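You operate a simulated robot arm through the tools that you are given. There is no shell and no other tool. Be economical: measure what you need, move in short steps, check, and stop when the job is done.

Carry out the task below with a simulated robot arm. There is one attempt and no reset: what you move stays moved.

Task
Take the green flash battery on the right end of the print cart and put it away on the light rack top. Fetch the cedar block from the right end of the print cart and set it on the blue plaque. Put the blue carton in the yellow crate. Press the panel power key to switch it off. Put the hat brush on the seat of the posing stool away on the middle of the wardrobe worktop. Take the paper box with the latest date from the cubby ledge and put it on the right bay under the mending bench. Take the red top hat and leave it on the low shelf under the cubbies. Push the clean box drawer shut. Open the left bench drawer. Do these in any order. Set down upright: green flash battery, cedar block, blue carton.

The check looks at the end state, three seconds after you hand in, the way a careful person would. Anything else that was tipped, shoved, dropped, spilled or broken makes it a failure.

Robot
A 7-joint arm with a fingered hand on a trunk, on a base that drives. Base frame: it is fixed to the floor where the robot stands at the start and does not move with it; the origin is under the middle of the robot, x ahead of it, y to its left, z up; the surface under the hand at the start is at about z = 850. Readings come in mm, rad, newtons and seconds.
With the tool pointing down near the work surface it reaches from about 400 to 740 mm from the robot's upright axis, wherever it stands. Its first joint turns from -2.897 to 2.897 rad. Places, roughly: blue carton [1500, -2500, 750]; blue plaque [750, -250, 750]; cedar block [750, 0, 1000]; clean box drawer [2600, 2700, 900]; green flash battery [500, 0, 1000]; hat brush (5x11x5 cm) [600, -600, 600]; left bench drawer [-1200, 2700, 700]; light rack top [-200, -2600, 800]; low shelf under the cubbies [2500, -500, 100]; middle of the wardrobe worktop (96x22 cm) [2320, 300, 800]; panel power key [400, -2500, 1000]; paper box [2250, -500, 750]; red top hat (9x11x6 cm) [2300, 700, 800]; right bay under the mending bench [2300, 2900, 100]; yellow crate (33x20x12 cm) [1900, -2400, 800]. Payload 3.4 kg.
The tool frame sits at the grasp point between the pads (the TCP): z along the fingers, y along the line on which they close. The tips reach 25 mm beyond it. Largest opening 88 mm; the body of the gripper starts 29 mm behind the TCP. The gripper is a hand of 3 fingers: y runs from the thumb to the fingers, the wrist lies at [-13, -106, -174] in the tool frame.
Orientation is that of the tool frame in the base frame, as a unit quaternion [x, y, z, w]. With the fingers straight down and the wrist toward the robot, the tool's x, y and z point along [0, 1, 0], [1, 0, 0] and [0, 0, -1] of the base frame.

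Tools
- The arm moves only by the tool apply_moves. Its argument "steps" is a list that holds one entry, the list of rows, each a list of 6 numbers: the turn, a rotation vector about the tool's x, y, z in rad, then the shift along the tool's x, y, z in mm. In form: [[[wx, wy, wz, x, y, z], ...]]. A call has 1 to 12 rows; each row shifts and turns the commanded pose from where the row before left it, along the tool's axes as they then stand. Each row takes 0.2 s and may step no farther than 50 mm and 0.15 rad from the row before; otherwise, the whole call is refused. A pose out of reach is approached as far as the arm can. The call stops where the force on the tool passes 40 N (or 10 N more than at its start, if that is more) or the arm is blocked; 0.2 s more then pass. In this call time passes only in rows, and 0.2 s behind the last. It gives the time, the measured TCP pose, the force on the tool (base axes), the opening and the grip force at its end, in the units of the frame above (readings bear some noise), with the torque about the TCP (base axes, N m) and any sound that the robot's microphone picked up, and new pictures: "show" is both (left out), scene, wrist or none.
- Cameras (640 x 400 px; columns grow to the right, rows downward): "scene" is now at [13.5, 125.4, 1476.5]; the picture's right is [-0.36, -0.93, 0.00], its down [-0.63, 0.24, -0.74] and it looks along [0.69, -0.27, -0.68] (base axes); focal length 278 px, centre (320, 200). "wrist" rides on the gripper at [58, -85, -99] in the tool frame; the picture's right is [-0.67, 0.35, -0.66], its down [-0.69, -0.63, 0.37] and it looks along [-0.29, 0.69, 0.66] (tool axes); focal length 261 px, centre (320, 200).
- slide_trunk(by): slides the trunk up (or, below 0, down) by that many mm; the arm and the scene camera ride with it, the base frame stays. It gives what a move gives, with no picture.
- base_move(legs): drives the robot by 1 to 6 legs, each [ahead, left, turn to the left] in mm, mm and rad, along the robot's own axes; the way and the turn of a leg run together, so that a leg with both is an arc; at most 1500 mm and 3.142 rad a leg. The arm and the cameras ride along, it lands a little off, and it stops where it bumps. It gives what a move gives, and a new picture of the scene camera.
- set_fingers(index, middle, thumb_bend, thumb_turn): sets how far each is bent, from 0 (flat) to 1 (curled in); at 0.3 the hand is open as for a grip, at 0.7 the pads meet at the TCP. One left out holds its place. A second passes; each finger stops where it meets its share of the squeeze, and holds until it gets a number again. It is the only way to open and close the hand. It gives what a move gives, with no picture; readings hold the bend of each and the force on the fingers (four entries, about 0 where the hand has none), thumb and palm. thumb_turn goes from beside the hand (0) to across from the fingers (1), as for a grip.
- turn_head(pan, tilt): turns the head with the scene camera to pan (to the left, within 2.705 rad either way) and tilt (down, from -0.506 to 1.204), counted from straight ahead of the robot. It gives what a move gives, and a new picture of the scene camera.
- measure_at(camera, pixels): for up to 12 pixels [column, row] of the newest picture of that camera ("zoom" is the newest enlarged one), the place [x, y, z] in the base frame of the surface seen there, good to about 2 mm, but the place of the scene camera against the robot may be out by one fixed shift of up to 12 mm in any direction. It takes no simulated time.
- enlarge(camera, box): a new picture of the part [left, top, right, bottom] of that camera's present view, enlarged. It takes no simulated time.
- close_job(): hands the job in; it is judged then, once.

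Keep the steps short. Do not move on a guess: measure, check each grasp and each placing, and mend mistakes. In all there are 145 turns and 260 pictures (those below and enlarged ones count). Leave the gripper open and the arm clear of the work at the hand-in unless told otherwise, and finish with a single line.

The tools are called after "Emit:" as name(argument=value, ...) on one line, values as JSON. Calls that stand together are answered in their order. apply_moves: Moves the arm, as the interface text tells. Its arguments: {"type":"object","properties":{"steps":{"type":"array","items":{"type":"array","items":{"type":"array","items":{"type":"number"}}}},"show":{"type":"string","enum":["both","scene","wrist","none"]}},"required":["steps"]} The other tools are called the same way: slide_trunk (by) slides the trunk up or down; set_fingers (index, middle, thumb_bend, thumb_turn) moves the fingers one by one; base_move (legs) drives the base; turn_head (pan, tilt) turns the head that bears the scene camera; measure_at (camera, pixels) gives the place of the surface under pixels of a picture; enlarge (camera, box) takes an enlarged picture of a part of a camera's view; close_job () hands the job in.

At the start:

```text
t: 0.0
tcp_pos: [410.8, 57.7, 1145.9]
orientation: [0.707, 0.707, 0.0, -0.001]
ft_force: [0.6, -0.5, -0.4]
moment: [0.01, 0.0, -0.01]
width: 87.4
grip_force: 0.1
shape: jaw
bend: [0.3, 0.3, 0.3, 0.98]
finger forces: [0.0, 0.1, 0.0, 0.1, 0.0, 0.1]
trunk travel left (down, up): [-500.0, 90.0]
robot x, y, heading: [0.0, -1.9, 0.001]
head pan, tilt: [-0.368, 0.742]
```

scene: 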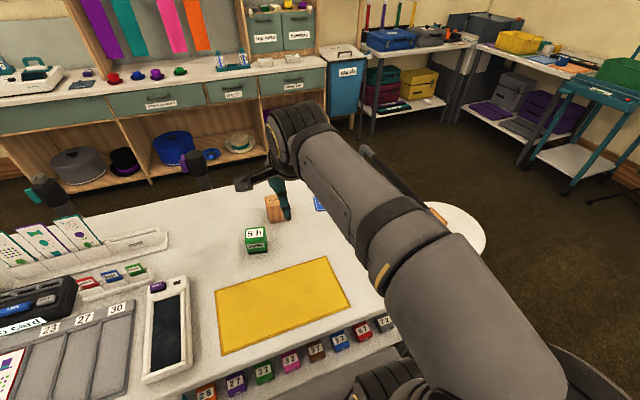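
wrist: 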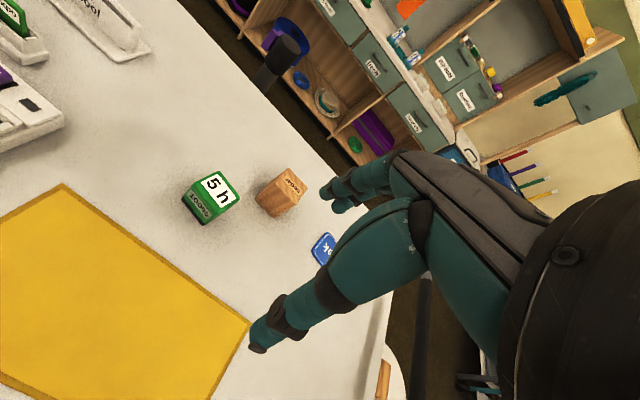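

I see the green block near (256,240), a cedar block near (274,208) and a blue plaque near (320,203). I'll enlarge the wrist view and measure them.

Emit:
enlarge(camera="wrist", box=[160, 140, 360, 280])

Emit:
measure_at(camera="wrist", pixels=[[215, 188], [185, 200], [204, 222], [238, 205], [212, 172], [290, 184], [258, 197], [284, 215], [306, 190], [283, 170], [322, 250], [240, 150]])

Emit:
measure_at(camera="scene", pixels=[[256, 233], [256, 248], [245, 230], [267, 230], [320, 203], [200, 240], [273, 202], [265, 200]])

```text
2.86 times, centred on (260, 210) of wrist
```

zoom: 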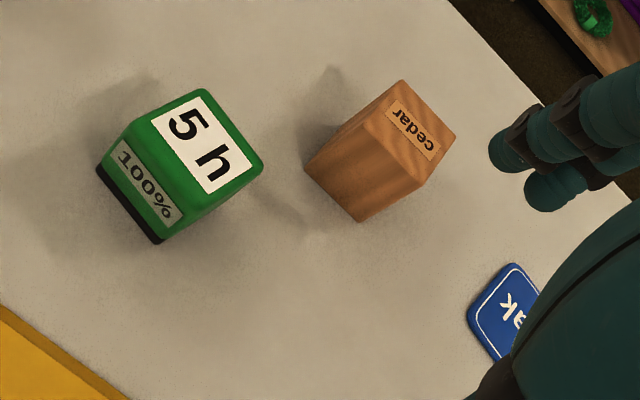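

```text
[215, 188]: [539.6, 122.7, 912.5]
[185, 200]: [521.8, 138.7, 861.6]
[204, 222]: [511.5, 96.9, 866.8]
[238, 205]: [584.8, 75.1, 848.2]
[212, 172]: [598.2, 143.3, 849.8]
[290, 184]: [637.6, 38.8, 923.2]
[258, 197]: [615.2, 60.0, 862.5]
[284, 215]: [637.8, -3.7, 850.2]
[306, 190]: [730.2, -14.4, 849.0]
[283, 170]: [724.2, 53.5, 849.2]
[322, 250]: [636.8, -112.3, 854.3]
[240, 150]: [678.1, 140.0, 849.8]
```

```text
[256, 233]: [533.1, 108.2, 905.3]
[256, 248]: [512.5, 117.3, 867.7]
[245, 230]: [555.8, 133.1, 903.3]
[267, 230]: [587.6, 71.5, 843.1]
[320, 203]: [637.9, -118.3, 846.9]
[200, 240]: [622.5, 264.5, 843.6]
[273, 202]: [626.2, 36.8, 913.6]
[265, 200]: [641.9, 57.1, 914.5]
```

Measuring top corners of both blocks in the enlarged picture.

Emit:
measure_at(camera="zoom", pixels=[[205, 93], [257, 165], [185, 205], [128, 120], [400, 84], [450, 136], [420, 178], [370, 118], [510, 270], [475, 315], [500, 350], [155, 238]])

Emit:
enlarge(camera="scene", box=[220, 160, 360, 260])

```text
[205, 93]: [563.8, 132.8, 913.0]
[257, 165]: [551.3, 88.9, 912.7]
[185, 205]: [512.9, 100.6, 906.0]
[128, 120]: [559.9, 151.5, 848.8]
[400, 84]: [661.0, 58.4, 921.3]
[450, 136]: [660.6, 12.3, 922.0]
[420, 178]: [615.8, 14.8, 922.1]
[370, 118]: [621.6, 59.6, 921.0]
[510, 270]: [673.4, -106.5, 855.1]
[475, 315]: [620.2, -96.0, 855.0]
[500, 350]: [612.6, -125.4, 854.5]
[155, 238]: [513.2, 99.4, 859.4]
```

```text
4.00 times, centred on (290, 210) of scene
```

zoom: 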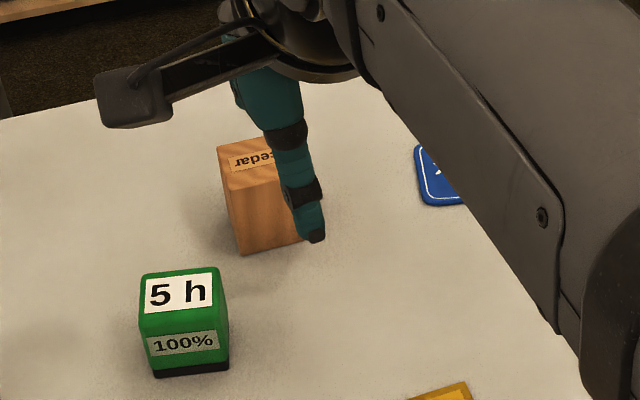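

Cedar: centre (639,36), top z 922, edges along the axes. Battery: centre about (538,117), turned about 16°. I'll move above the cedar and check.

Emit:
apply_moves(steps=[[[0, 0, 0, -4.4, 45.6, 0], [0, 0, 0, -4.4, 45.6, 0], [0, 0, 0, -4.4, 45.6, 0], [0, 0, 0, -4.4, 45.6, 0], [0, 0, 0, -4.4, 45.6, 0], [0, 0, 0, 0, 0, 40], [0, 0, 0, 0, 0, 40], [0, 0, 0, 0, 0, 40], [0, 0, 0, 0, 0, 40]]])

```text
t: 2.0
tcp_pos: [638.1, 37.3, 986.7]
orientation: [0.707, 0.707, 0.001, -0.001]
ft_force: [0.3, -0.5, 0.0]
moment: [0.01, 0.01, 0.02]
width: 87.8
grip_force: 0.1
shape: jaw
bend: [0.3, 0.3, 0.3, 0.98]
finger forces: [0.0, 0.0, 0.0, 0.0, 0.0, 0.0]
trunk travel left (down, up): [-500.0, 90.0]
robot x, y, heading: [-2.0, -0.9, -0.003]
head pan, tilt: [-0.368, 0.742]
```

scene: 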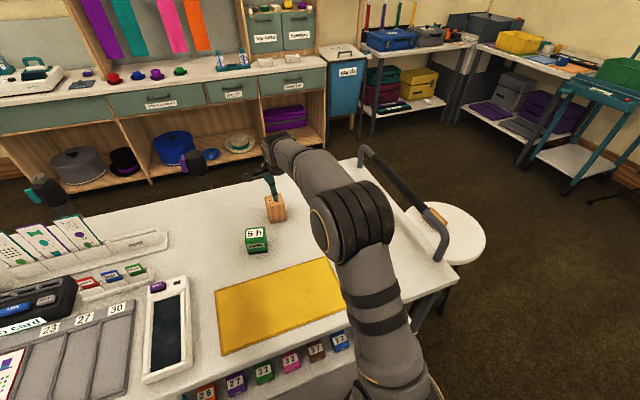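
wrist: 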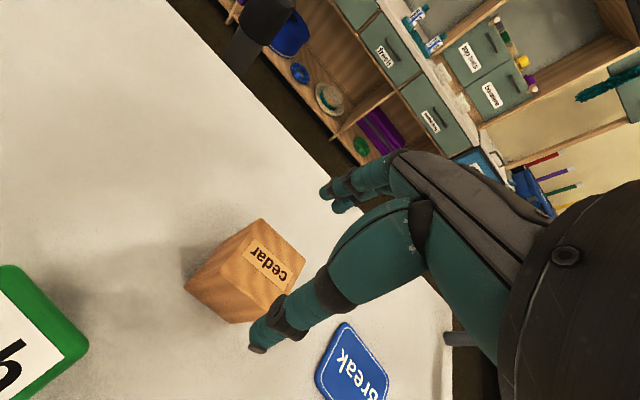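

The hand is above the cedar and the plaque is visible at (350,365). I'll measure the plaque and descend to z≈900, keeping the pads around the block.

Emit:
measure_at(camera="wrist", pixels=[[345, 324], [318, 372], [387, 372], [350, 365], [326, 396], [384, 396], [246, 250]])

Emit:
apply_moves(steps=[[[0, 0, 0, -1, 1, 30], [0, 0, 0, 0, 0, 30], [0, 0, 0, 0, 0, 26]]], show="wrist")

```text
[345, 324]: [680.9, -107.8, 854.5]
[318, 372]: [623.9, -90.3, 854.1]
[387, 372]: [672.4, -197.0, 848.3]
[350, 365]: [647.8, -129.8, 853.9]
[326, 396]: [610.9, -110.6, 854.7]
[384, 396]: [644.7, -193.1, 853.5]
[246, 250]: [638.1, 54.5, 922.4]
```

```text
t: 2.8
tcp_pos: [639.4, 35.0, 901.0]
orientation: [0.707, 0.707, 0.0, 0.0]
ft_force: [0.1, 0.0, -0.5]
moment: [-0.01, 0.01, -0.01]
width: 87.7
grip_force: 0.0
shape: jaw
bend: [0.3, 0.3, 0.3, 0.98]
finger forces: [0.0, 0.1, 0.0, 0.1, 0.1, 0.0]
trunk travel left (down, up): [-500.0, 90.0]
robot x, y, heading: [1.7, 0.2, -0.002]
head pan, tilt: [-0.368, 0.742]
```

wrist: 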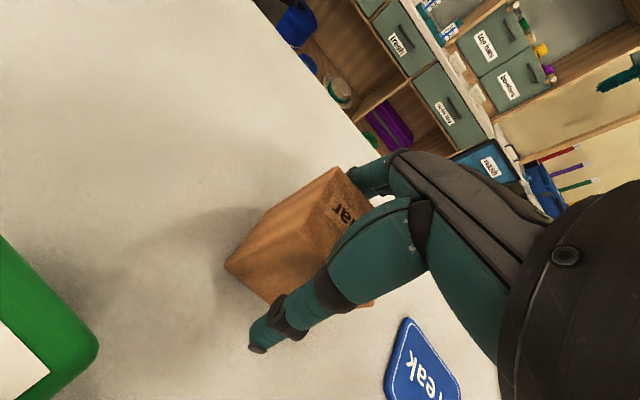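

The block lies between the pads. Closing the hand.

Emit:
set_fingers(index=0.7, middle=0.7, thumb_bend=0.7)

Emit:
apply_moves(steps=[[[0, 0, 0, 0, 0, -20], [0, 0, 0, 0, 0, -30], [0, 0, 0, 0, 0, -40]]])

```text
t: 3.8
tcp_pos: [639.8, 34.5, 901.6]
orientation: [0.707, 0.707, 0.0, 0.0]
ft_force: [1.6, 0.3, 2.8]
moment: [-0.05, -0.12, 0.01]
width: 45.4
grip_force: 31.4
shape: fingers
bend: [0.48, 0.55, 0.54, 0.96]
finger forces: [20.8, 10.5, 0.0, 0.0, 31.2, 0.0]
trunk travel left (down, up): [-500.0, 90.0]
robot x, y, heading: [2.9, 1.1, -0.002]
head pan, tilt: [-0.368, 0.742]
```

```text
t: 4.6
tcp_pos: [638.8, 34.4, 991.3]
orientation: [0.707, 0.707, 0.001, 0.0]
ft_force: [0.6, 0.9, -1.3]
moment: [0.01, -0.01, -0.01]
width: 45.6
grip_force: 29.9
shape: fingers
bend: [0.48, 0.55, 0.54, 0.96]
finger forces: [19.4, 9.8, 0.0, 0.0, 30.4, 0.0]
trunk travel left (down, up): [-500.0, 90.0]
robot x, y, heading: [-1.3, -4.3, 0.0]
head pan, tilt: [-0.368, 0.742]
```

scene: 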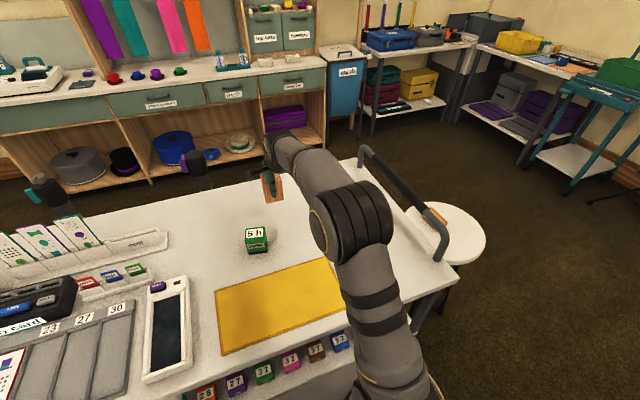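
wrist: 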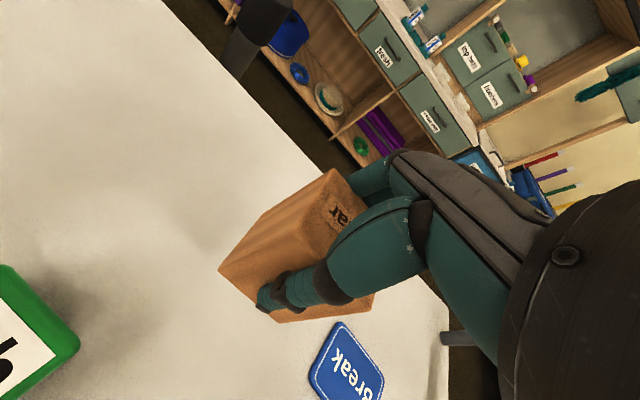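

Cedar is held (45.5 mm). Moving toward −y at height to see the whole plaque.

Emit:
apply_moves(steps=[[[0, 0, 0, -40, 0, 0], [0, 0, 0, -40, 0, 0]]], show="wrist")

Emit:
enlarge(camera="wrist", box=[140, 150, 440, 400])

```text
t: 5.2
tcp_pos: [639.6, -45.9, 990.6]
orientation: [0.706, 0.708, -0.001, 0.0]
ft_force: [0.6, -0.3, -1.0]
moment: [0.01, -0.02, 0.01]
width: 45.6
grip_force: 29.6
shape: fingers
bend: [0.48, 0.55, 0.54, 0.96]
finger forces: [19.2, 9.6, 0.0, 0.0, 30.2, 0.1]
trunk travel left (down, up): [-500.0, 90.0]
robot x, y, heading: [0.1, 0.6, -0.002]
head pan, tilt: [-0.368, 0.742]
```

wrist: 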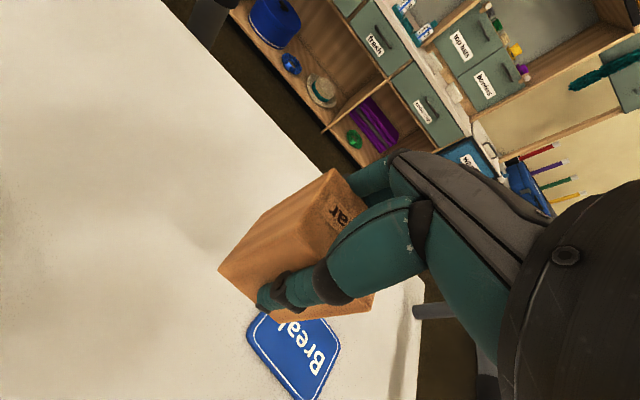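

```text
1.60 times, centred on (290, 275) of wrist
```

zoom: 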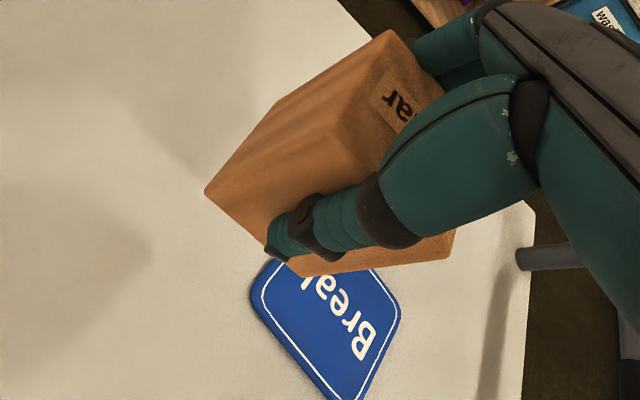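

Emit:
measure_at(camera="zoom", pixels=[[254, 285], [268, 262], [290, 350], [325, 395], [350, 397], [397, 315], [395, 300], [375, 274], [380, 350]])

```text
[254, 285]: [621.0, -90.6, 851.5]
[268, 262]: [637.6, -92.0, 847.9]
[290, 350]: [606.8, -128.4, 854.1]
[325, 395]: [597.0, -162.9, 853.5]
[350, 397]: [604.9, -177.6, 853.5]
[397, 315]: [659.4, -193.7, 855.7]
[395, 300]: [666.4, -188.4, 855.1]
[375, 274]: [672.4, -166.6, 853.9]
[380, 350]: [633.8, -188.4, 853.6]
```

Plaque centre is about (641,−143), top z 854. Moving the cedar over it and lowering to TCP z≈906.

Emit:
apply_moves(steps=[[[0, 0, 0, -48.5, 1, 0], [0, 0, 0, -48.5, 0.5, 0], [0, 0, 0, 0, 0, 40], [0, 0, 0, 0, 0, 30], [0, 0, 0, 0, 0, 10], [0, 0, 0, 0, 0, 5]]], show="wrist")

```text
t: 6.6
tcp_pos: [640.3, -143.6, 906.5]
orientation: [0.707, 0.707, 0.001, 0.001]
ft_force: [-0.3, 0.9, 8.2]
moment: [-0.04, -0.18, -0.02]
width: 45.3
grip_force: 30.1
shape: fingers
bend: [0.48, 0.55, 0.54, 0.96]
finger forces: [19.0, 10.5, 0.1, 0.0, 31.1, 0.0]
trunk travel left (down, up): [-500.0, 90.0]
robot x, y, heading: [3.2, 1.4, -0.0]
head pan, tilt: [-0.368, 0.742]
```

wrist: 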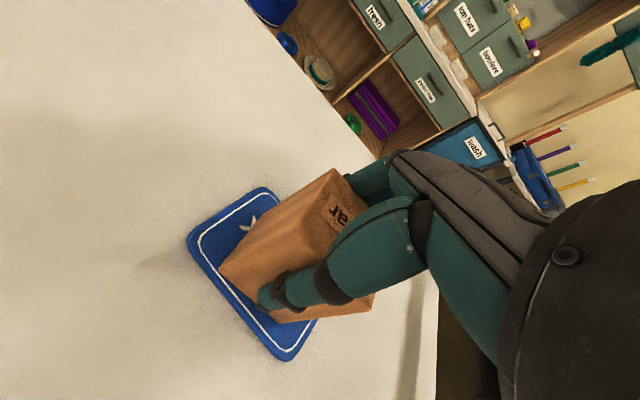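

Contact 8 N upward, block centred on the plaque. Release and lift, then go above the battery with a 0.286 rad turn.

Emit:
set_fingers(index=0.3, middle=0.3, thumb_bend=0.3)

Emit:
apply_moves(steps=[[[0, 0, 0, 0, 0, -40], [0, 0, 0, 0, 0, -50], [0, 0, 0, 43.3, -17, 0], [0, 0, 0, 43.3, -17, 0], [0, 0, 0, 43.3, -17, 0], [0, 0, 0, 43.3, -17, 0], [0, 0, 0, 43.3, -17, 0], [0, 0, 0, 43.3, -17, 0], [0, 0, 0.143, 0, 0, 0], [0, 0, 0.143, 0, 0, 0], [0, 0, 0, 0, 0, 20]]])

```text
t: 7.6
tcp_pos: [639.9, -143.5, 903.7]
orientation: [0.708, 0.706, 0.0, 0.0]
ft_force: [0.3, 0.4, 0.8]
moment: [0.0, 0.0, 0.0]
width: 84.6
grip_force: 0.0
shape: fingers
bend: [0.3, 0.3, 0.3, 0.97]
finger forces: [0.0, 0.1, 0.0, 0.1, 0.2, 0.0]
trunk travel left (down, up): [-500.0, 90.0]
robot x, y, heading: [-3.2, 1.6, 0.001]
head pan, tilt: [-0.368, 0.742]
```

```text
t: 10.0
tcp_pos: [537.8, 117.1, 975.1]
orientation: [0.8, 0.599, -0.001, 0.001]
ft_force: [0.0, 0.8, -0.8]
moment: [0.0, -0.01, -0.02]
width: 84.4
grip_force: 0.2
shape: fingers
bend: [0.3, 0.3, 0.3, 0.97]
finger forces: [0.0, 0.0, 0.0, 0.1, 0.0, 0.0]
trunk travel left (down, up): [-500.0, 90.0]
robot x, y, heading: [-0.0, -2.2, 0.001]
head pan, tilt: [-0.368, 0.742]
```

scene: 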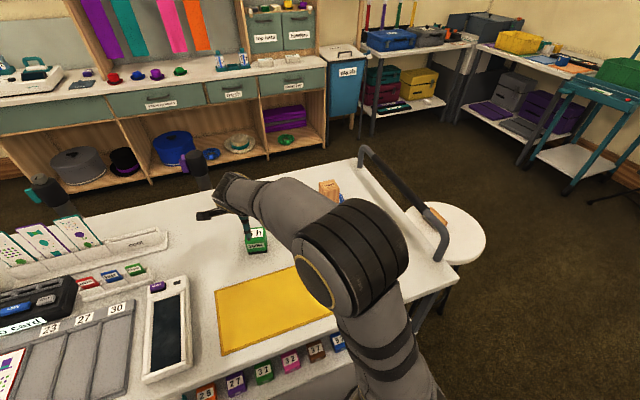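
wrist: 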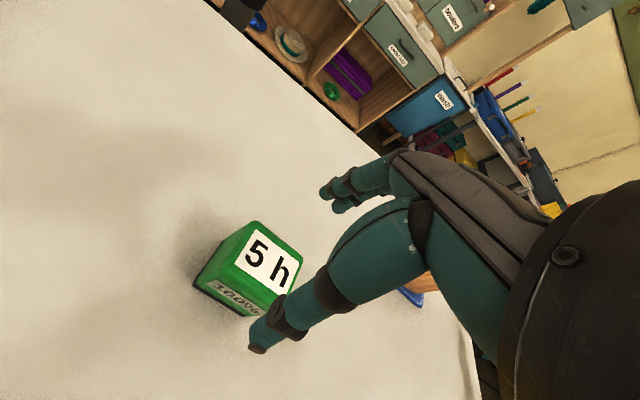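

Tool y is now along (0.96,−0.28), matching the battery. Descending to z≈891 and closing.

Emit:
apply_moves(steps=[[[0, 0, 0, 0, 0, 30], [0, 0, 0, 0, 0, 30], [0, 0, 0, 0, 0, 23]]], show="none")

Emit:
set_fingers(index=0.7, middle=0.7, thumb_bend=0.7)

Emit:
apply_moves(steps=[[[0, 0, 0, 0, 0, -20], [0, 0, 0, 0, 0, -45], [0, 0, 0, 0, 0, -50]]], show="wrist")

Emit:
turn_head(pan=-1.5, tilt=0.5)

```text
t: 10.8
tcp_pos: [537.8, 116.3, 891.1]
orientation: [0.801, 0.599, 0.001, 0.0]
ft_force: [0.1, 0.0, 0.4]
moment: [0.0, -0.01, -0.03]
width: 84.8
grip_force: 0.0
shape: fingers
bend: [0.3, 0.3, 0.3, 0.97]
finger forces: [0.0, 0.1, 0.1, 0.0, 0.1, 0.1]
trunk travel left (down, up): [-500.0, 90.0]
robot x, y, heading: [-1.0, 1.2, 0.001]
head pan, tilt: [-0.368, 0.742]
```

```text
t: 11.8
tcp_pos: [539.0, 117.1, 891.5]
orientation: [0.8, 0.599, -0.001, 0.001]
ft_force: [1.6, -0.9, 2.2]
moment: [-0.09, -0.19, 0.02]
width: 40.9
grip_force: 24.3
shape: fingers
bend: [0.52, 0.55, 0.54, 0.96]
finger forces: [14.1, 10.5, 0.1, 0.1, 23.6, 0.1]
trunk travel left (down, up): [-500.0, 90.0]
robot x, y, heading: [-2.5, -0.2, 0.002]
head pan, tilt: [-0.368, 0.742]
```

```text
t: 12.6
tcp_pos: [537.7, 115.9, 1004.3]
orientation: [0.8, 0.6, 0.0, 0.0]
ft_force: [-0.3, 0.1, -4.6]
moment: [-0.04, 0.01, 0.03]
width: 40.5
grip_force: 23.1
shape: fingers
bend: [0.53, 0.56, 0.53, 0.95]
finger forces: [13.2, 9.5, 0.0, 0.0, 23.2, 0.0]
trunk travel left (down, up): [-500.0, 90.0]
robot x, y, heading: [1.3, -0.7, 0.003]
head pan, tilt: [-0.368, 0.742]
```

wrist: 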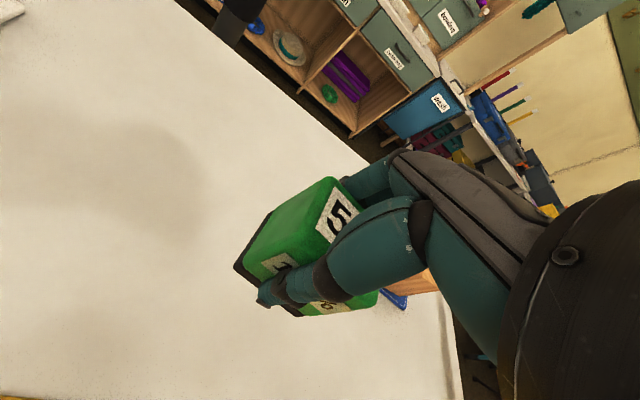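

```text
t: 13.9
tcp_pos: [538.4, 117.2, 1004.3]
orientation: [0.801, 0.599, 0.0, 0.0]
ft_force: [0.0, 1.2, -3.4]
moment: [0.04, -0.04, 0.0]
width: 40.6
grip_force: 23.7
shape: fingers
bend: [0.53, 0.56, 0.53, 0.95]
finger forces: [13.2, 9.5, 0.0, 0.0, 23.2, 0.0]
trunk travel left (down, up): [-500.0, 90.0]
robot x, y, heading: [0.8, 1.9, 0.01]
head pan, tilt: [-1.499, 0.499]
```

scene: 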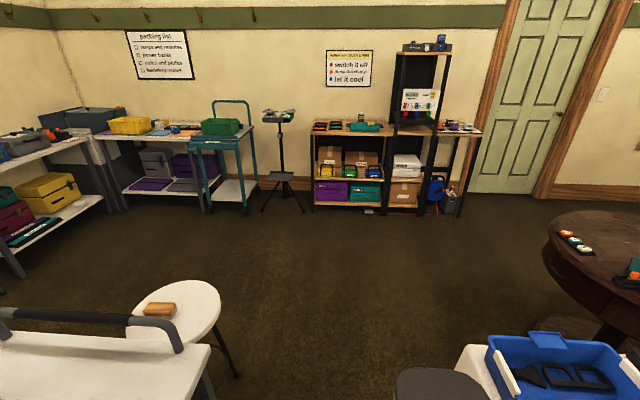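

Battery held. Looking right: the rack is at (310–480, 40–215); stool with hat brush at (165,308). Enlarging the rack and tables.

Emit:
enlarge(camera="scene", box=[290, 30, 500, 220])

Emit:
measure_at(camera="zoom", pixels=[[130, 305], [250, 308], [400, 60], [430, 220], [530, 305], [180, 270], [470, 40], [90, 300], [290, 305], [560, 310]])

Emit:
enlarge(camera="scene", box=[60, 80, 320, 220])

Emit:
measure_at(camera="scene", pixels=[[160, 306], [180, 330], [130, 125], [220, 127], [280, 118], [283, 175], [230, 195], [360, 212], [445, 212], [300, 250], [120, 210], [340, 130]])

```text
2.11 times, centred on (395, 125) of scene
```

zoom: 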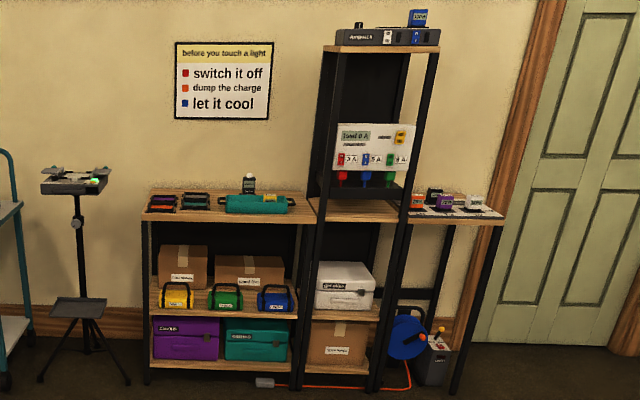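

```text
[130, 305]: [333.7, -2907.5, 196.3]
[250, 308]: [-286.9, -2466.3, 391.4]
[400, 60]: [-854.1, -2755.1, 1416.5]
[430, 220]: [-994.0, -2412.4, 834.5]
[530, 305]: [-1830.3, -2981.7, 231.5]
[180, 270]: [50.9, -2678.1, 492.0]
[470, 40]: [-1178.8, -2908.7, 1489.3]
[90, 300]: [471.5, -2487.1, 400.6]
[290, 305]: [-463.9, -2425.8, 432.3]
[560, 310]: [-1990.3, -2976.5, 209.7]
```

```text
2.46 times, centred on (190, 150) of scene
```

zoom: 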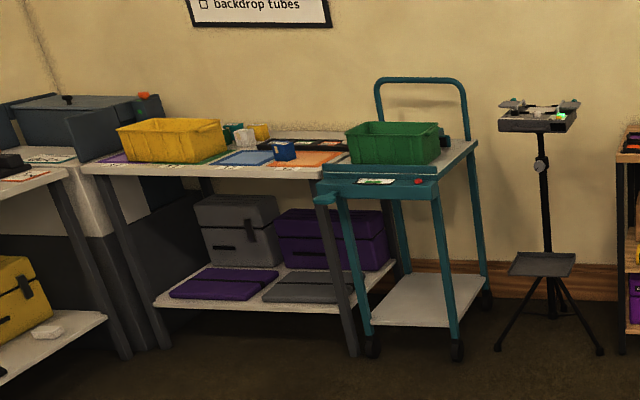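

```text
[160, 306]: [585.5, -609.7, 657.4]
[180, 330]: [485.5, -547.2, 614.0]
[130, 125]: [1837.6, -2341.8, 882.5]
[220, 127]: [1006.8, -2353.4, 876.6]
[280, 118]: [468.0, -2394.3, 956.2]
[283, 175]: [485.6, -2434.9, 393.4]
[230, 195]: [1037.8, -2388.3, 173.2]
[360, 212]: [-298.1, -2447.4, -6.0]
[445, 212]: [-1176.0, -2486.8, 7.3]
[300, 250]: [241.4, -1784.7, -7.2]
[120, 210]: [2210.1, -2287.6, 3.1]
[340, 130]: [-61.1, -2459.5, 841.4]
```

The rack top (wood, z≈845) runs from x≈0 to −650. To plan the drive I'll look down at the floor to my right and behind.

Emit:
turn_head(pan=-1.9, tilt=0.95)

Emit:
measure_at(camera="scene", pixels=[[320, 200], [100, 200], [500, 200], [320, 100], [320, 300], [200, 300], [450, 120], [560, 60], [120, 330], [480, 300]])

Emit:
turn_head(pan=-2.7, tilt=0.8)

```text
t: 14.8
tcp_pos: [537.9, 115.4, 1003.8]
orientation: [0.801, 0.598, 0.0, 0.0]
ft_force: [0.2, 1.1, -3.2]
moment: [-0.01, -0.02, 0.01]
width: 40.8
grip_force: 23.2
shape: fingers
bend: [0.53, 0.56, 0.53, 0.95]
finger forces: [13.2, 9.6, 0.0, 0.0, 23.1, 0.0]
trunk travel left (down, up): [-500.0, 90.0]
robot x, y, heading: [-3.8, 2.6, 0.002]
head pan, tilt: [-1.901, 0.949]
```

scene: 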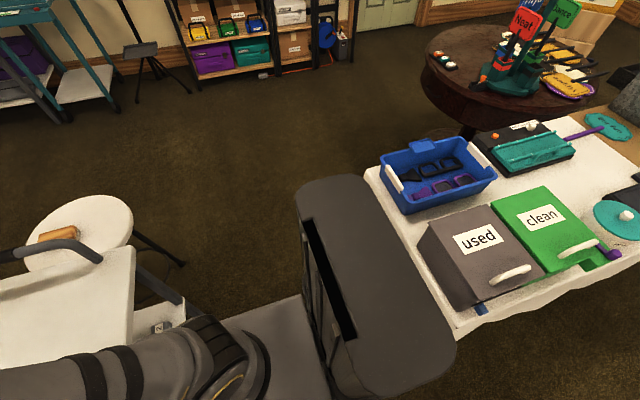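

```text
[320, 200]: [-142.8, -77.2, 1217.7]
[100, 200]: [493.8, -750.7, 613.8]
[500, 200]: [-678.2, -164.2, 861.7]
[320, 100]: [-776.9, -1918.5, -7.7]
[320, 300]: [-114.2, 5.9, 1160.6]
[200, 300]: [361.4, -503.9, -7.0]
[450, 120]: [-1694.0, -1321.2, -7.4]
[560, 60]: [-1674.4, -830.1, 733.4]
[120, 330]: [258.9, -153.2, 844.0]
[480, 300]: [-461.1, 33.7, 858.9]
```

```text
t: 16.0
tcp_pos: [538.5, 116.2, 1003.5]
orientation: [0.8, 0.6, 0.0, 0.0]
ft_force: [-0.8, -0.4, -2.8]
moment: [-0.03, -0.03, 0.01]
width: 40.7
grip_force: 22.7
shape: fingers
bend: [0.53, 0.56, 0.53, 0.95]
finger forces: [13.2, 9.5, 0.0, 0.1, 23.2, 0.0]
trunk travel left (down, up): [-500.0, 90.0]
robot x, y, heading: [-2.1, -0.3, -0.003]
head pan, tilt: [-2.7, 0.799]
```

scene: 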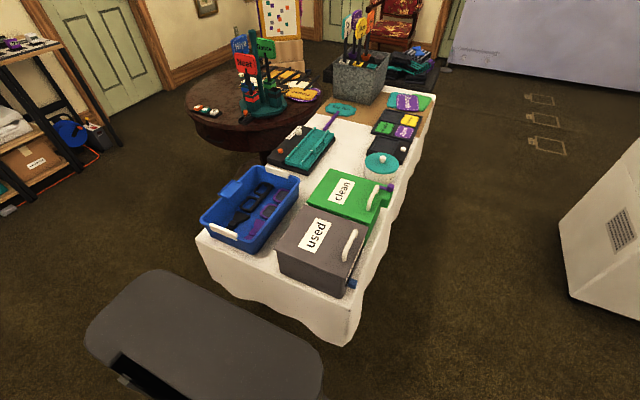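

Behind me is a table at x≈−430; the cart edge is at x≈260. I'll raise the arm first, then strafe right clear of the cart, and turn to face the rack.

Emit:
apply_moves(steps=[[[0, 0, 0, 0, 0, -50], [0, 0, 0, 0, 0, -50], [0, 0, 0, 0, 0, -50], [0, 0, 0, 0, -40, 0], [0, 0, 0, 0, -40, 0], [0, 0, -0.143, 0, -20, 0], [0, 0, -0.143, 0, 0, 0]]], show="none")

Emit:
turn_head(pan=0, tilt=0.7)

Emit:
base_move(legs=[[0, -1500, 0], [0, -250, 0], [0, 0, -1.571], [0, -150, 0]])

```text
t: 17.6
tcp_pos: [442.2, 145.3, 1156.7]
orientation: [0.706, 0.708, 0.0, 0.0]
ft_force: [0.8, -0.1, -3.4]
moment: [0.0, 0.02, -0.01]
width: 40.4
grip_force: 22.6
shape: fingers
bend: [0.53, 0.56, 0.53, 0.95]
finger forces: [13.3, 9.3, 0.0, 0.0, 23.0, 0.0]
trunk travel left (down, up): [-500.0, 90.0]
robot x, y, heading: [2.0, -1.5, -0.0]
head pan, tilt: [-2.7, 0.799]
```

```text
t: 20.0
tcp_pos: [443.1, 146.2, 1156.1]
orientation: [0.708, 0.707, 0.0, 0.0]
ft_force: [0.7, -0.3, -3.6]
moment: [-0.02, 0.02, -0.03]
width: 40.7
grip_force: 22.6
shape: fingers
bend: [0.53, 0.56, 0.53, 0.95]
finger forces: [13.4, 9.3, 0.1, 0.0, 23.0, 0.0]
trunk travel left (down, up): [-500.0, 90.0]
robot x, y, heading: [1.3, -4.3, -0.003]
head pan, tilt: [0.0, 0.7]
```

scene: 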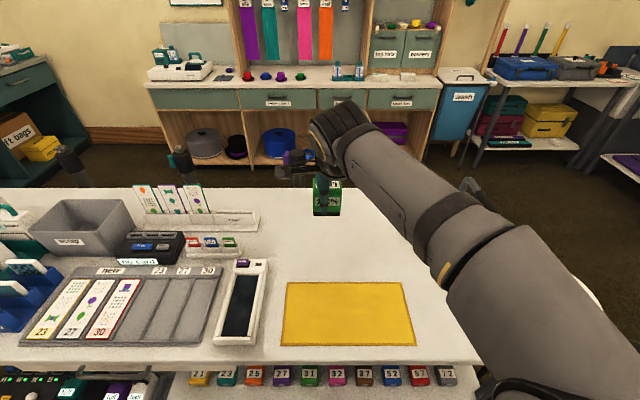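

```text
t: 33.7
tcp_pos: [7.9, -2199.3, 1155.9]
orientation: [1.0, -0.001, 0.0, 0.0]
ft_force: [-0.8, 0.1, -3.6]
moment: [0.02, -0.03, 0.02]
width: 40.0
grip_force: 21.4
shape: fingers
bend: [0.53, 0.57, 0.54, 0.95]
finger forces: [12.7, 8.9, 0.1, 0.0, 21.8, 0.0]
trunk travel left (down, up): [-500.0, 90.0]
robot x, y, heading: [-139.1, -1754.6, -1.571]
head pan, tilt: [0.0, 0.7]
```

scene: 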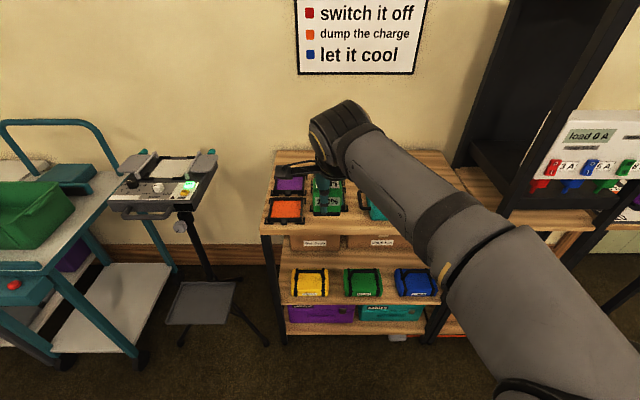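

Facing the rack. I'll look from the wrist (tiny move) and enlarge the scene's rack and panel areas.

Emit:
apply_moves(steps=[[[0, 0, 0, 0, 0, -5]]], show="wrist")

Emit:
enlarge(camera="scene", box=[240, 130, 480, 280])

Emit:
enlarge(camera="scene", box=[100, 130, 240, 240])

```text
t: 34.1
tcp_pos: [7.9, -2198.6, 1161.5]
orientation: [1.0, -0.001, 0.0, -0.001]
ft_force: [-0.2, -0.4, -2.1]
moment: [0.0, -0.01, -0.04]
width: 40.0
grip_force: 21.1
shape: fingers
bend: [0.53, 0.57, 0.54, 0.95]
finger forces: [12.6, 9.1, 0.0, 0.1, 21.9, 0.0]
trunk travel left (down, up): [-500.0, 90.0]
robot x, y, heading: [-139.1, -1755.5, -1.569]
head pan, tilt: [0.0, 0.7]
```

wrist: 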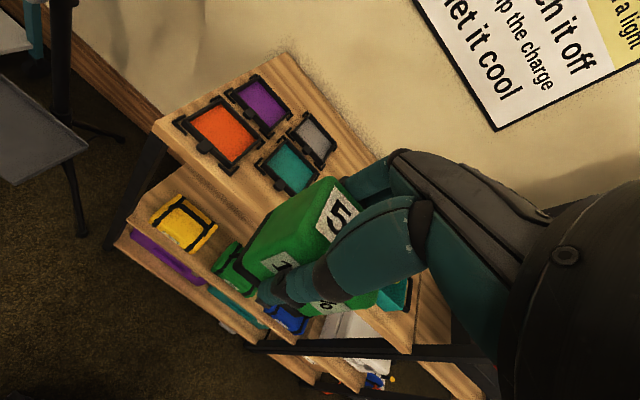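

```text
2.67 times, centred on (360, 205) of scene
```

zoom: 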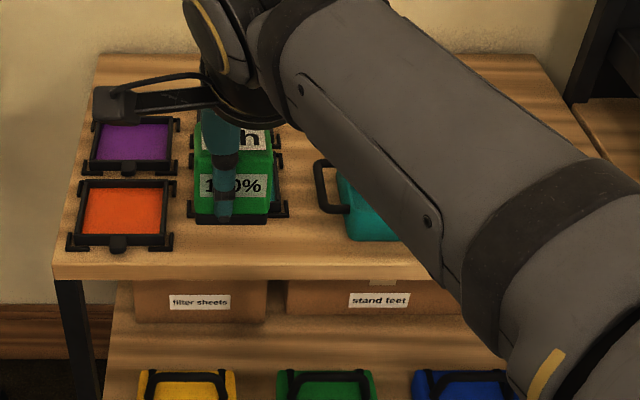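

```text
3.64 times, centred on (170, 185) of scene
```

zoom: 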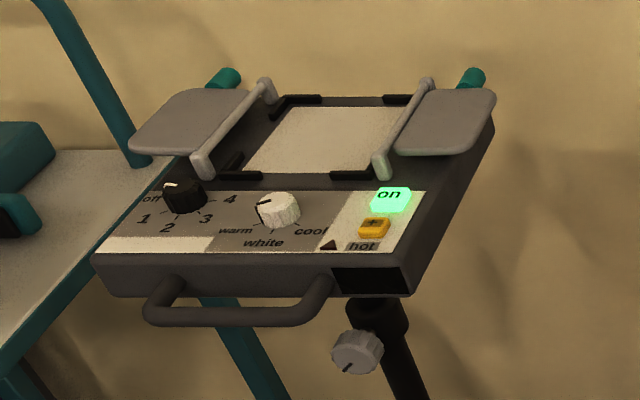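

The power key is the green lit "on" key. I need a clear view of the rack top; shifting the hand to the left/up for a wrist look.

Emit:
apply_moves(steps=[[[0, 0, 0, 45, 0, -10], [0, 0, 0, 45, 0, -10], [0, 0, 0, 45, 0, -10], [0, 0, 0.12, 0, 0, 0], [0, 0, 0.12, 0, 0, 0], [0, 0, 0.12, 0, 0, 0]]])

```text
t: 35.5
tcp_pos: [144.6, -2198.4, 1191.7]
orientation: [0.984, -0.181, 0.0, 0.0]
ft_force: [-0.3, -0.1, -3.0]
moment: [0.0, -0.01, 0.0]
width: 40.1
grip_force: 21.1
shape: fingers
bend: [0.53, 0.57, 0.54, 0.95]
finger forces: [12.6, 8.9, 0.1, 0.0, 21.7, 0.0]
trunk travel left (down, up): [-500.0, 90.0]
robot x, y, heading: [-136.7, -1755.6, -1.572]
head pan, tilt: [0.0, 0.7]
```

scene: 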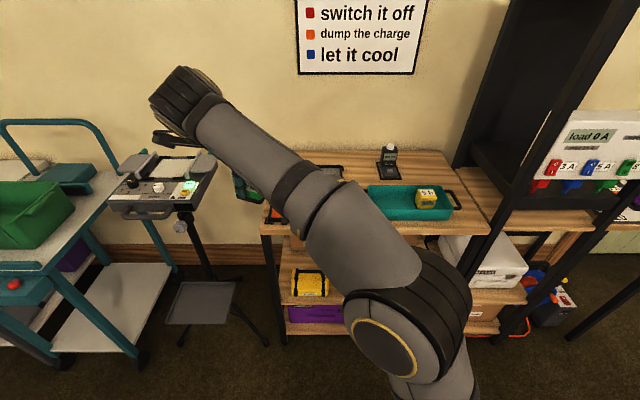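
wrist: 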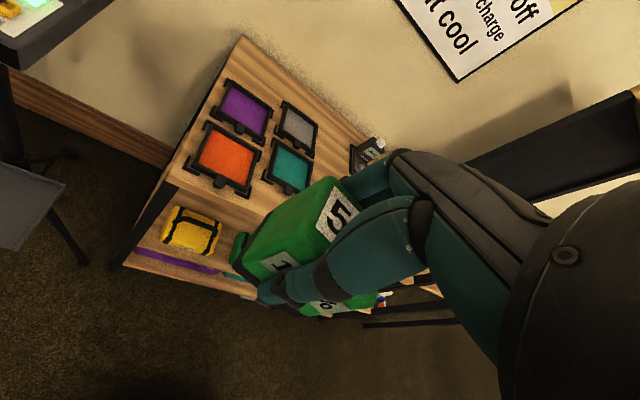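

The right half of the rack top is now visible: teal tray with a yellow battery at (410,203), a light meter at (390,165). Measuring the free wood.

Emit:
enlarge(camera="scene", box=[270, 120, 500, 250])

Emit:
measure_at(camera="scene", pixels=[[445, 170], [420, 175], [360, 170], [365, 190], [455, 210], [375, 165], [405, 178], [440, 185], [356, 195], [455, 185], [425, 160], [435, 155]])

Emit:
measure_at(camera="wrist", pixels=[[245, 40], [300, 85], [330, 130], [345, 140], [285, 190], [320, 155]])

```text
2.78 times, centred on (385, 185) of scene
```

zoom: 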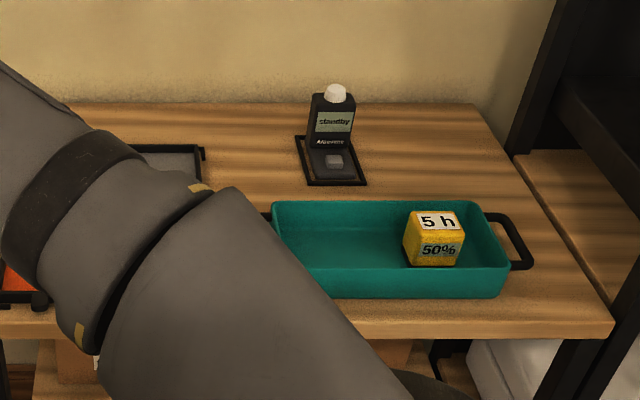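

```text
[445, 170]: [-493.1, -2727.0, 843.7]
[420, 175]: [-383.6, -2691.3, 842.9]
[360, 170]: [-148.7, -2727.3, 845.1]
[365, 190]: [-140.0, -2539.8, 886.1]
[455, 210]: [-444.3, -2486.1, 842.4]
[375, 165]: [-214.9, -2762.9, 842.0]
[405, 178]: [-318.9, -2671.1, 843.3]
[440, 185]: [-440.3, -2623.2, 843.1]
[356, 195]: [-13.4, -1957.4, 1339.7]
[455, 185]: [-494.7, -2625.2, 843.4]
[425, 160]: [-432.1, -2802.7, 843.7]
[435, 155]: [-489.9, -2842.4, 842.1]
```

```text
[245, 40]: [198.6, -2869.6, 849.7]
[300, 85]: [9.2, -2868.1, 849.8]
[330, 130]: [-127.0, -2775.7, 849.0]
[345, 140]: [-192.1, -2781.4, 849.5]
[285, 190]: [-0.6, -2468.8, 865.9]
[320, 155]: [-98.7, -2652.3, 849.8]
```

Free wood lies behind the tray at about (−405,−2740), z≈850. I'll drive to about (−250,−2120), watching for contact.

Emit:
base_move(legs=[[365, -113, 0]])

Emit:
apply_moves(steps=[[[0, 0, -0.12, 0, 0, 0], [0, 0, -0.12, 0, 0, 0], [0, 0, -0.12, 0, 0, 0], [0, 0, 0, -44, 0, 0], [0, 0, 0, -44, 0, 0], [0, 0, 0, -44, 0, 0], [0, 0, 0, -44, 0, 0], [0, 0, 0, -44, 0, 0]]])

```text
t: 37.9
tcp_pos: [31.3, -2568.0, 1191.4]
orientation: [0.984, -0.179, 0.0, 0.001]
ft_force: [-0.9, -0.2, -3.1]
moment: [-0.03, 0.04, -0.03]
width: 40.3
grip_force: 21.6
shape: fingers
bend: [0.53, 0.57, 0.54, 0.95]
finger forces: [12.5, 8.9, 0.0, 0.0, 21.7, 0.0]
trunk travel left (down, up): [-500.0, 90.0]
robot x, y, heading: [-251.6, -2125.6, -1.573]
head pan, tilt: [0.0, 0.7]
```

scene: 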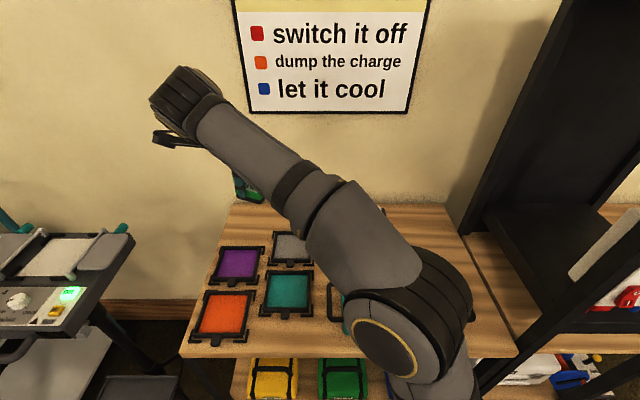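

```text
t: 39.7
tcp_pos: [-189.4, -2566.2, 1194.0]
orientation: [1.0, -0.001, 0.0, 0.0]
ft_force: [-1.3, 0.4, -2.7]
moment: [0.0, 0.02, 0.01]
width: 40.2
grip_force: 21.4
shape: fingers
bend: [0.53, 0.57, 0.54, 0.95]
finger forces: [12.3, 8.7, 0.0, 0.0, 21.3, 0.0]
trunk travel left (down, up): [-500.0, 90.0]
robot x, y, heading: [-251.5, -2124.9, -1.571]
head pan, tilt: [0.0, 0.7]
```

scene: 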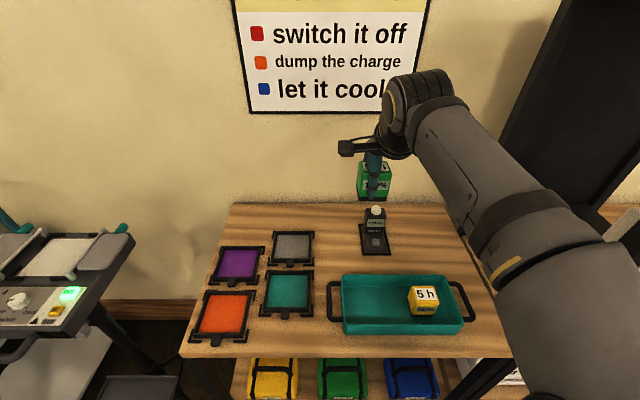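
wrist: 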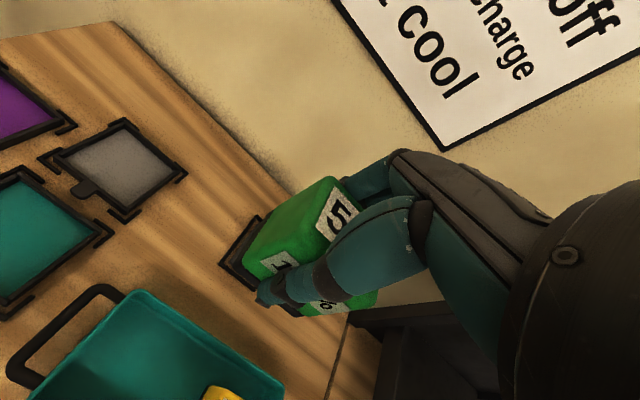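

The whole rack top is now visible. Measuring candidate free spots.

Emit:
measure_at(camera="scene", pixels=[[316, 235], [316, 265], [358, 245], [362, 225], [336, 245], [328, 290], [315, 300], [340, 215], [300, 228], [420, 235], [455, 265], [425, 268]])

```text
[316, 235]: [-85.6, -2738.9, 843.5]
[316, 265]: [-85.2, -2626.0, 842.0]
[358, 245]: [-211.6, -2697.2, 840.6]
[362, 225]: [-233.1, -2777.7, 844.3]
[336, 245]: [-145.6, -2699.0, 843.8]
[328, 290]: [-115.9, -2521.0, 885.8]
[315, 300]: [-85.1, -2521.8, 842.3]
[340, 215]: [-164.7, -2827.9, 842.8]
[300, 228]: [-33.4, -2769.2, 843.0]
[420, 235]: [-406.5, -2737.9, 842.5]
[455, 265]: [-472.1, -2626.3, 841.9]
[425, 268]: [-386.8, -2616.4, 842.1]
```

Gap between filter frames (x>−88) and the meter (x<−211) at y≈−2690 fits the battery, reachable and clear of the tower. Going above (−148,−2690).

Emit:
apply_moves(steps=[[[0, 0, 0, 14, 41, 0], [0, 0, 0, 14, 41, 0], [0, 0, 0, 13, 42, 0], [0, 0, 0, 0, 0, 50], [0, 0, 0, 0, 0, 50], [0, 0, 0, 0, 0, 50], [0, 0, 0, 0, 0, 50], [0, 0, 0, 0, 0, 50]]])

```text
t: 41.5
tcp_pos: [-145.6, -2693.0, 942.6]
orientation: [1.0, 0.0, 0.0, 0.0]
ft_force: [0.0, 1.0, -3.0]
moment: [0.0, 0.01, 0.02]
width: 39.6
grip_force: 21.2
shape: fingers
bend: [0.54, 0.57, 0.53, 0.95]
finger forces: [12.3, 8.6, 0.0, 0.0, 21.2, 0.1]
trunk travel left (down, up): [-500.0, 90.0]
robot x, y, heading: [-249.5, -2122.5, -1.575]
head pan, tilt: [0.0, 0.7]
```

scene: 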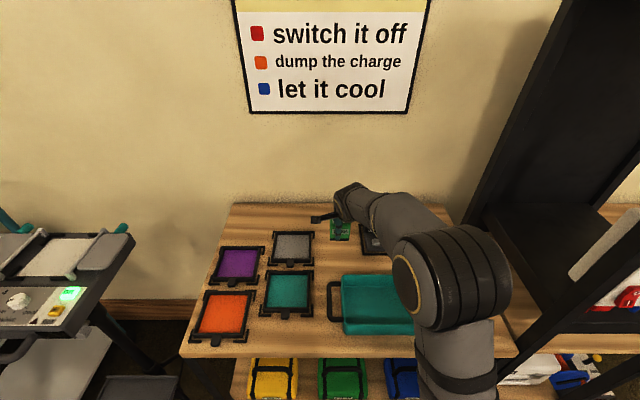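
wrist: 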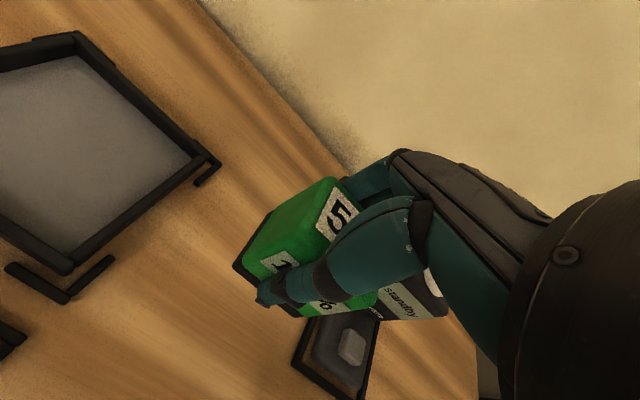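

Checking meter clearance before lowering.

Emit:
measure_at(camera="wrist", pixels=[[400, 300], [385, 310], [440, 300], [376, 316], [318, 320], [375, 322], [312, 318]])

```text
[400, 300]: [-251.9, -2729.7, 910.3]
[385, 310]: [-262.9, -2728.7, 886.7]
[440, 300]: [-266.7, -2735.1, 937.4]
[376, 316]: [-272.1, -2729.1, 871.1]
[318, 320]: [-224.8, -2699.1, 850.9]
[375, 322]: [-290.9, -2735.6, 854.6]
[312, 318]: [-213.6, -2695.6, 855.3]
```

Meter stands at x<−245; clear by ~50 mm. Lowering.

Emit:
apply_moves(steps=[[[0, 0, 0, 0, 0, 30], [0, 0, 0, 0, 0, 12], [0, 0, 0, 0, 0, 5], [0, 0, 0, 0, 0, 3]]], show="wrist")

```text
t: 42.5
tcp_pos: [-146.8, -2692.7, 893.1]
orientation: [1.0, -0.001, 0.0, -0.001]
ft_force: [0.2, -0.3, -2.3]
moment: [-0.05, 0.04, 0.03]
width: 40.0
grip_force: 20.7
shape: fingers
bend: [0.54, 0.57, 0.54, 0.95]
finger forces: [12.4, 8.7, 0.0, 0.0, 20.9, 0.0]
trunk travel left (down, up): [-500.0, 90.0]
robot x, y, heading: [-249.5, -2125.4, -1.571]
head pan, tilt: [0.0, 0.7]
```

wrist: 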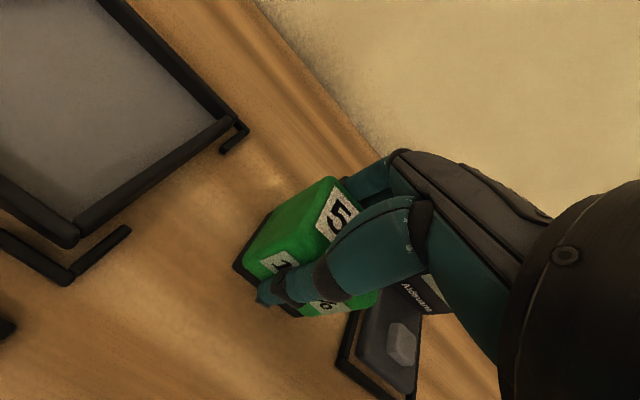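

Emit:
apply_moves(steps=[[[0, 0, 0, 0, 0, 2], [0, 0, 0, 0, 0, 1.5]]], show="none")

```text
t: 43.1
tcp_pos: [-147.2, -2691.0, 891.5]
orientation: [1.0, 0.0, 0.0, 0.003]
ft_force: [2.1, 1.6, 13.7]
moment: [-0.25, 0.09, 0.01]
width: 40.0
grip_force: 23.0
shape: fingers
bend: [0.54, 0.57, 0.54, 0.95]
finger forces: [11.8, 9.6, 0.1, 0.0, 24.8, 0.0]
trunk travel left (down, up): [-500.0, 90.0]
robot x, y, heading: [-251.9, -2123.1, -1.569]
head pan, tilt: [0.0, 0.7]
```

Contact (14 N up). Release and lift, then measure the panel key at (70,293).

Emit:
set_fingers(index=0.3, middle=0.3, thumb_bend=0.3)

Emit:
apply_moves(steps=[[[0, 0, 0, 0, 0, -40], [0, 0, 0, 0, 0, -50], [0, 0, 0, 0, 0, -50], [0, 0, 0, 0, -20, -50], [0, 0, 0, 0, -40, -50]]])

Emit:
enlarge(camera="scene", box=[0, 220, 140, 350])

Emit:
measure_at(camera="scene", pixels=[[70, 294], [58, 311], [65, 294], [18, 299], [340, 240], [70, 250]])

```text
t: 44.1
tcp_pos: [-148.3, -2691.9, 888.7]
orientation: [1.0, -0.001, 0.0, 0.0]
ft_force: [-0.7, 0.7, 0.5]
moment: [-0.01, 0.02, -0.01]
width: 84.6
grip_force: 0.2
shape: fingers
bend: [0.3, 0.3, 0.3, 0.97]
finger forces: [0.0, 0.0, 0.1, 0.0, 0.2, 0.1]
trunk travel left (down, up): [-500.0, 90.0]
robot x, y, heading: [-248.7, -2120.6, -1.574]
head pan, tilt: [0.0, 0.7]
```

```text
refused: row 4 steps farther than a row can; nothing moved
```

```text
3.08 times, centred on (70, 285) of scene
```

zoom: 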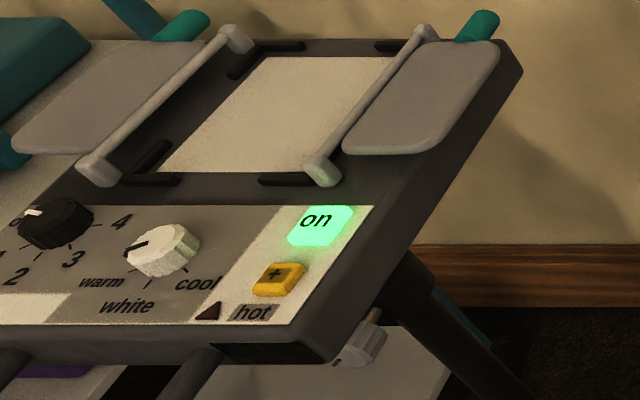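

```text
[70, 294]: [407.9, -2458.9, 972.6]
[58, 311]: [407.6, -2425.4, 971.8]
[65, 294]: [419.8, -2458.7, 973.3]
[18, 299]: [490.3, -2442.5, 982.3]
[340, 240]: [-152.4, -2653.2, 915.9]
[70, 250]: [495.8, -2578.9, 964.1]
```

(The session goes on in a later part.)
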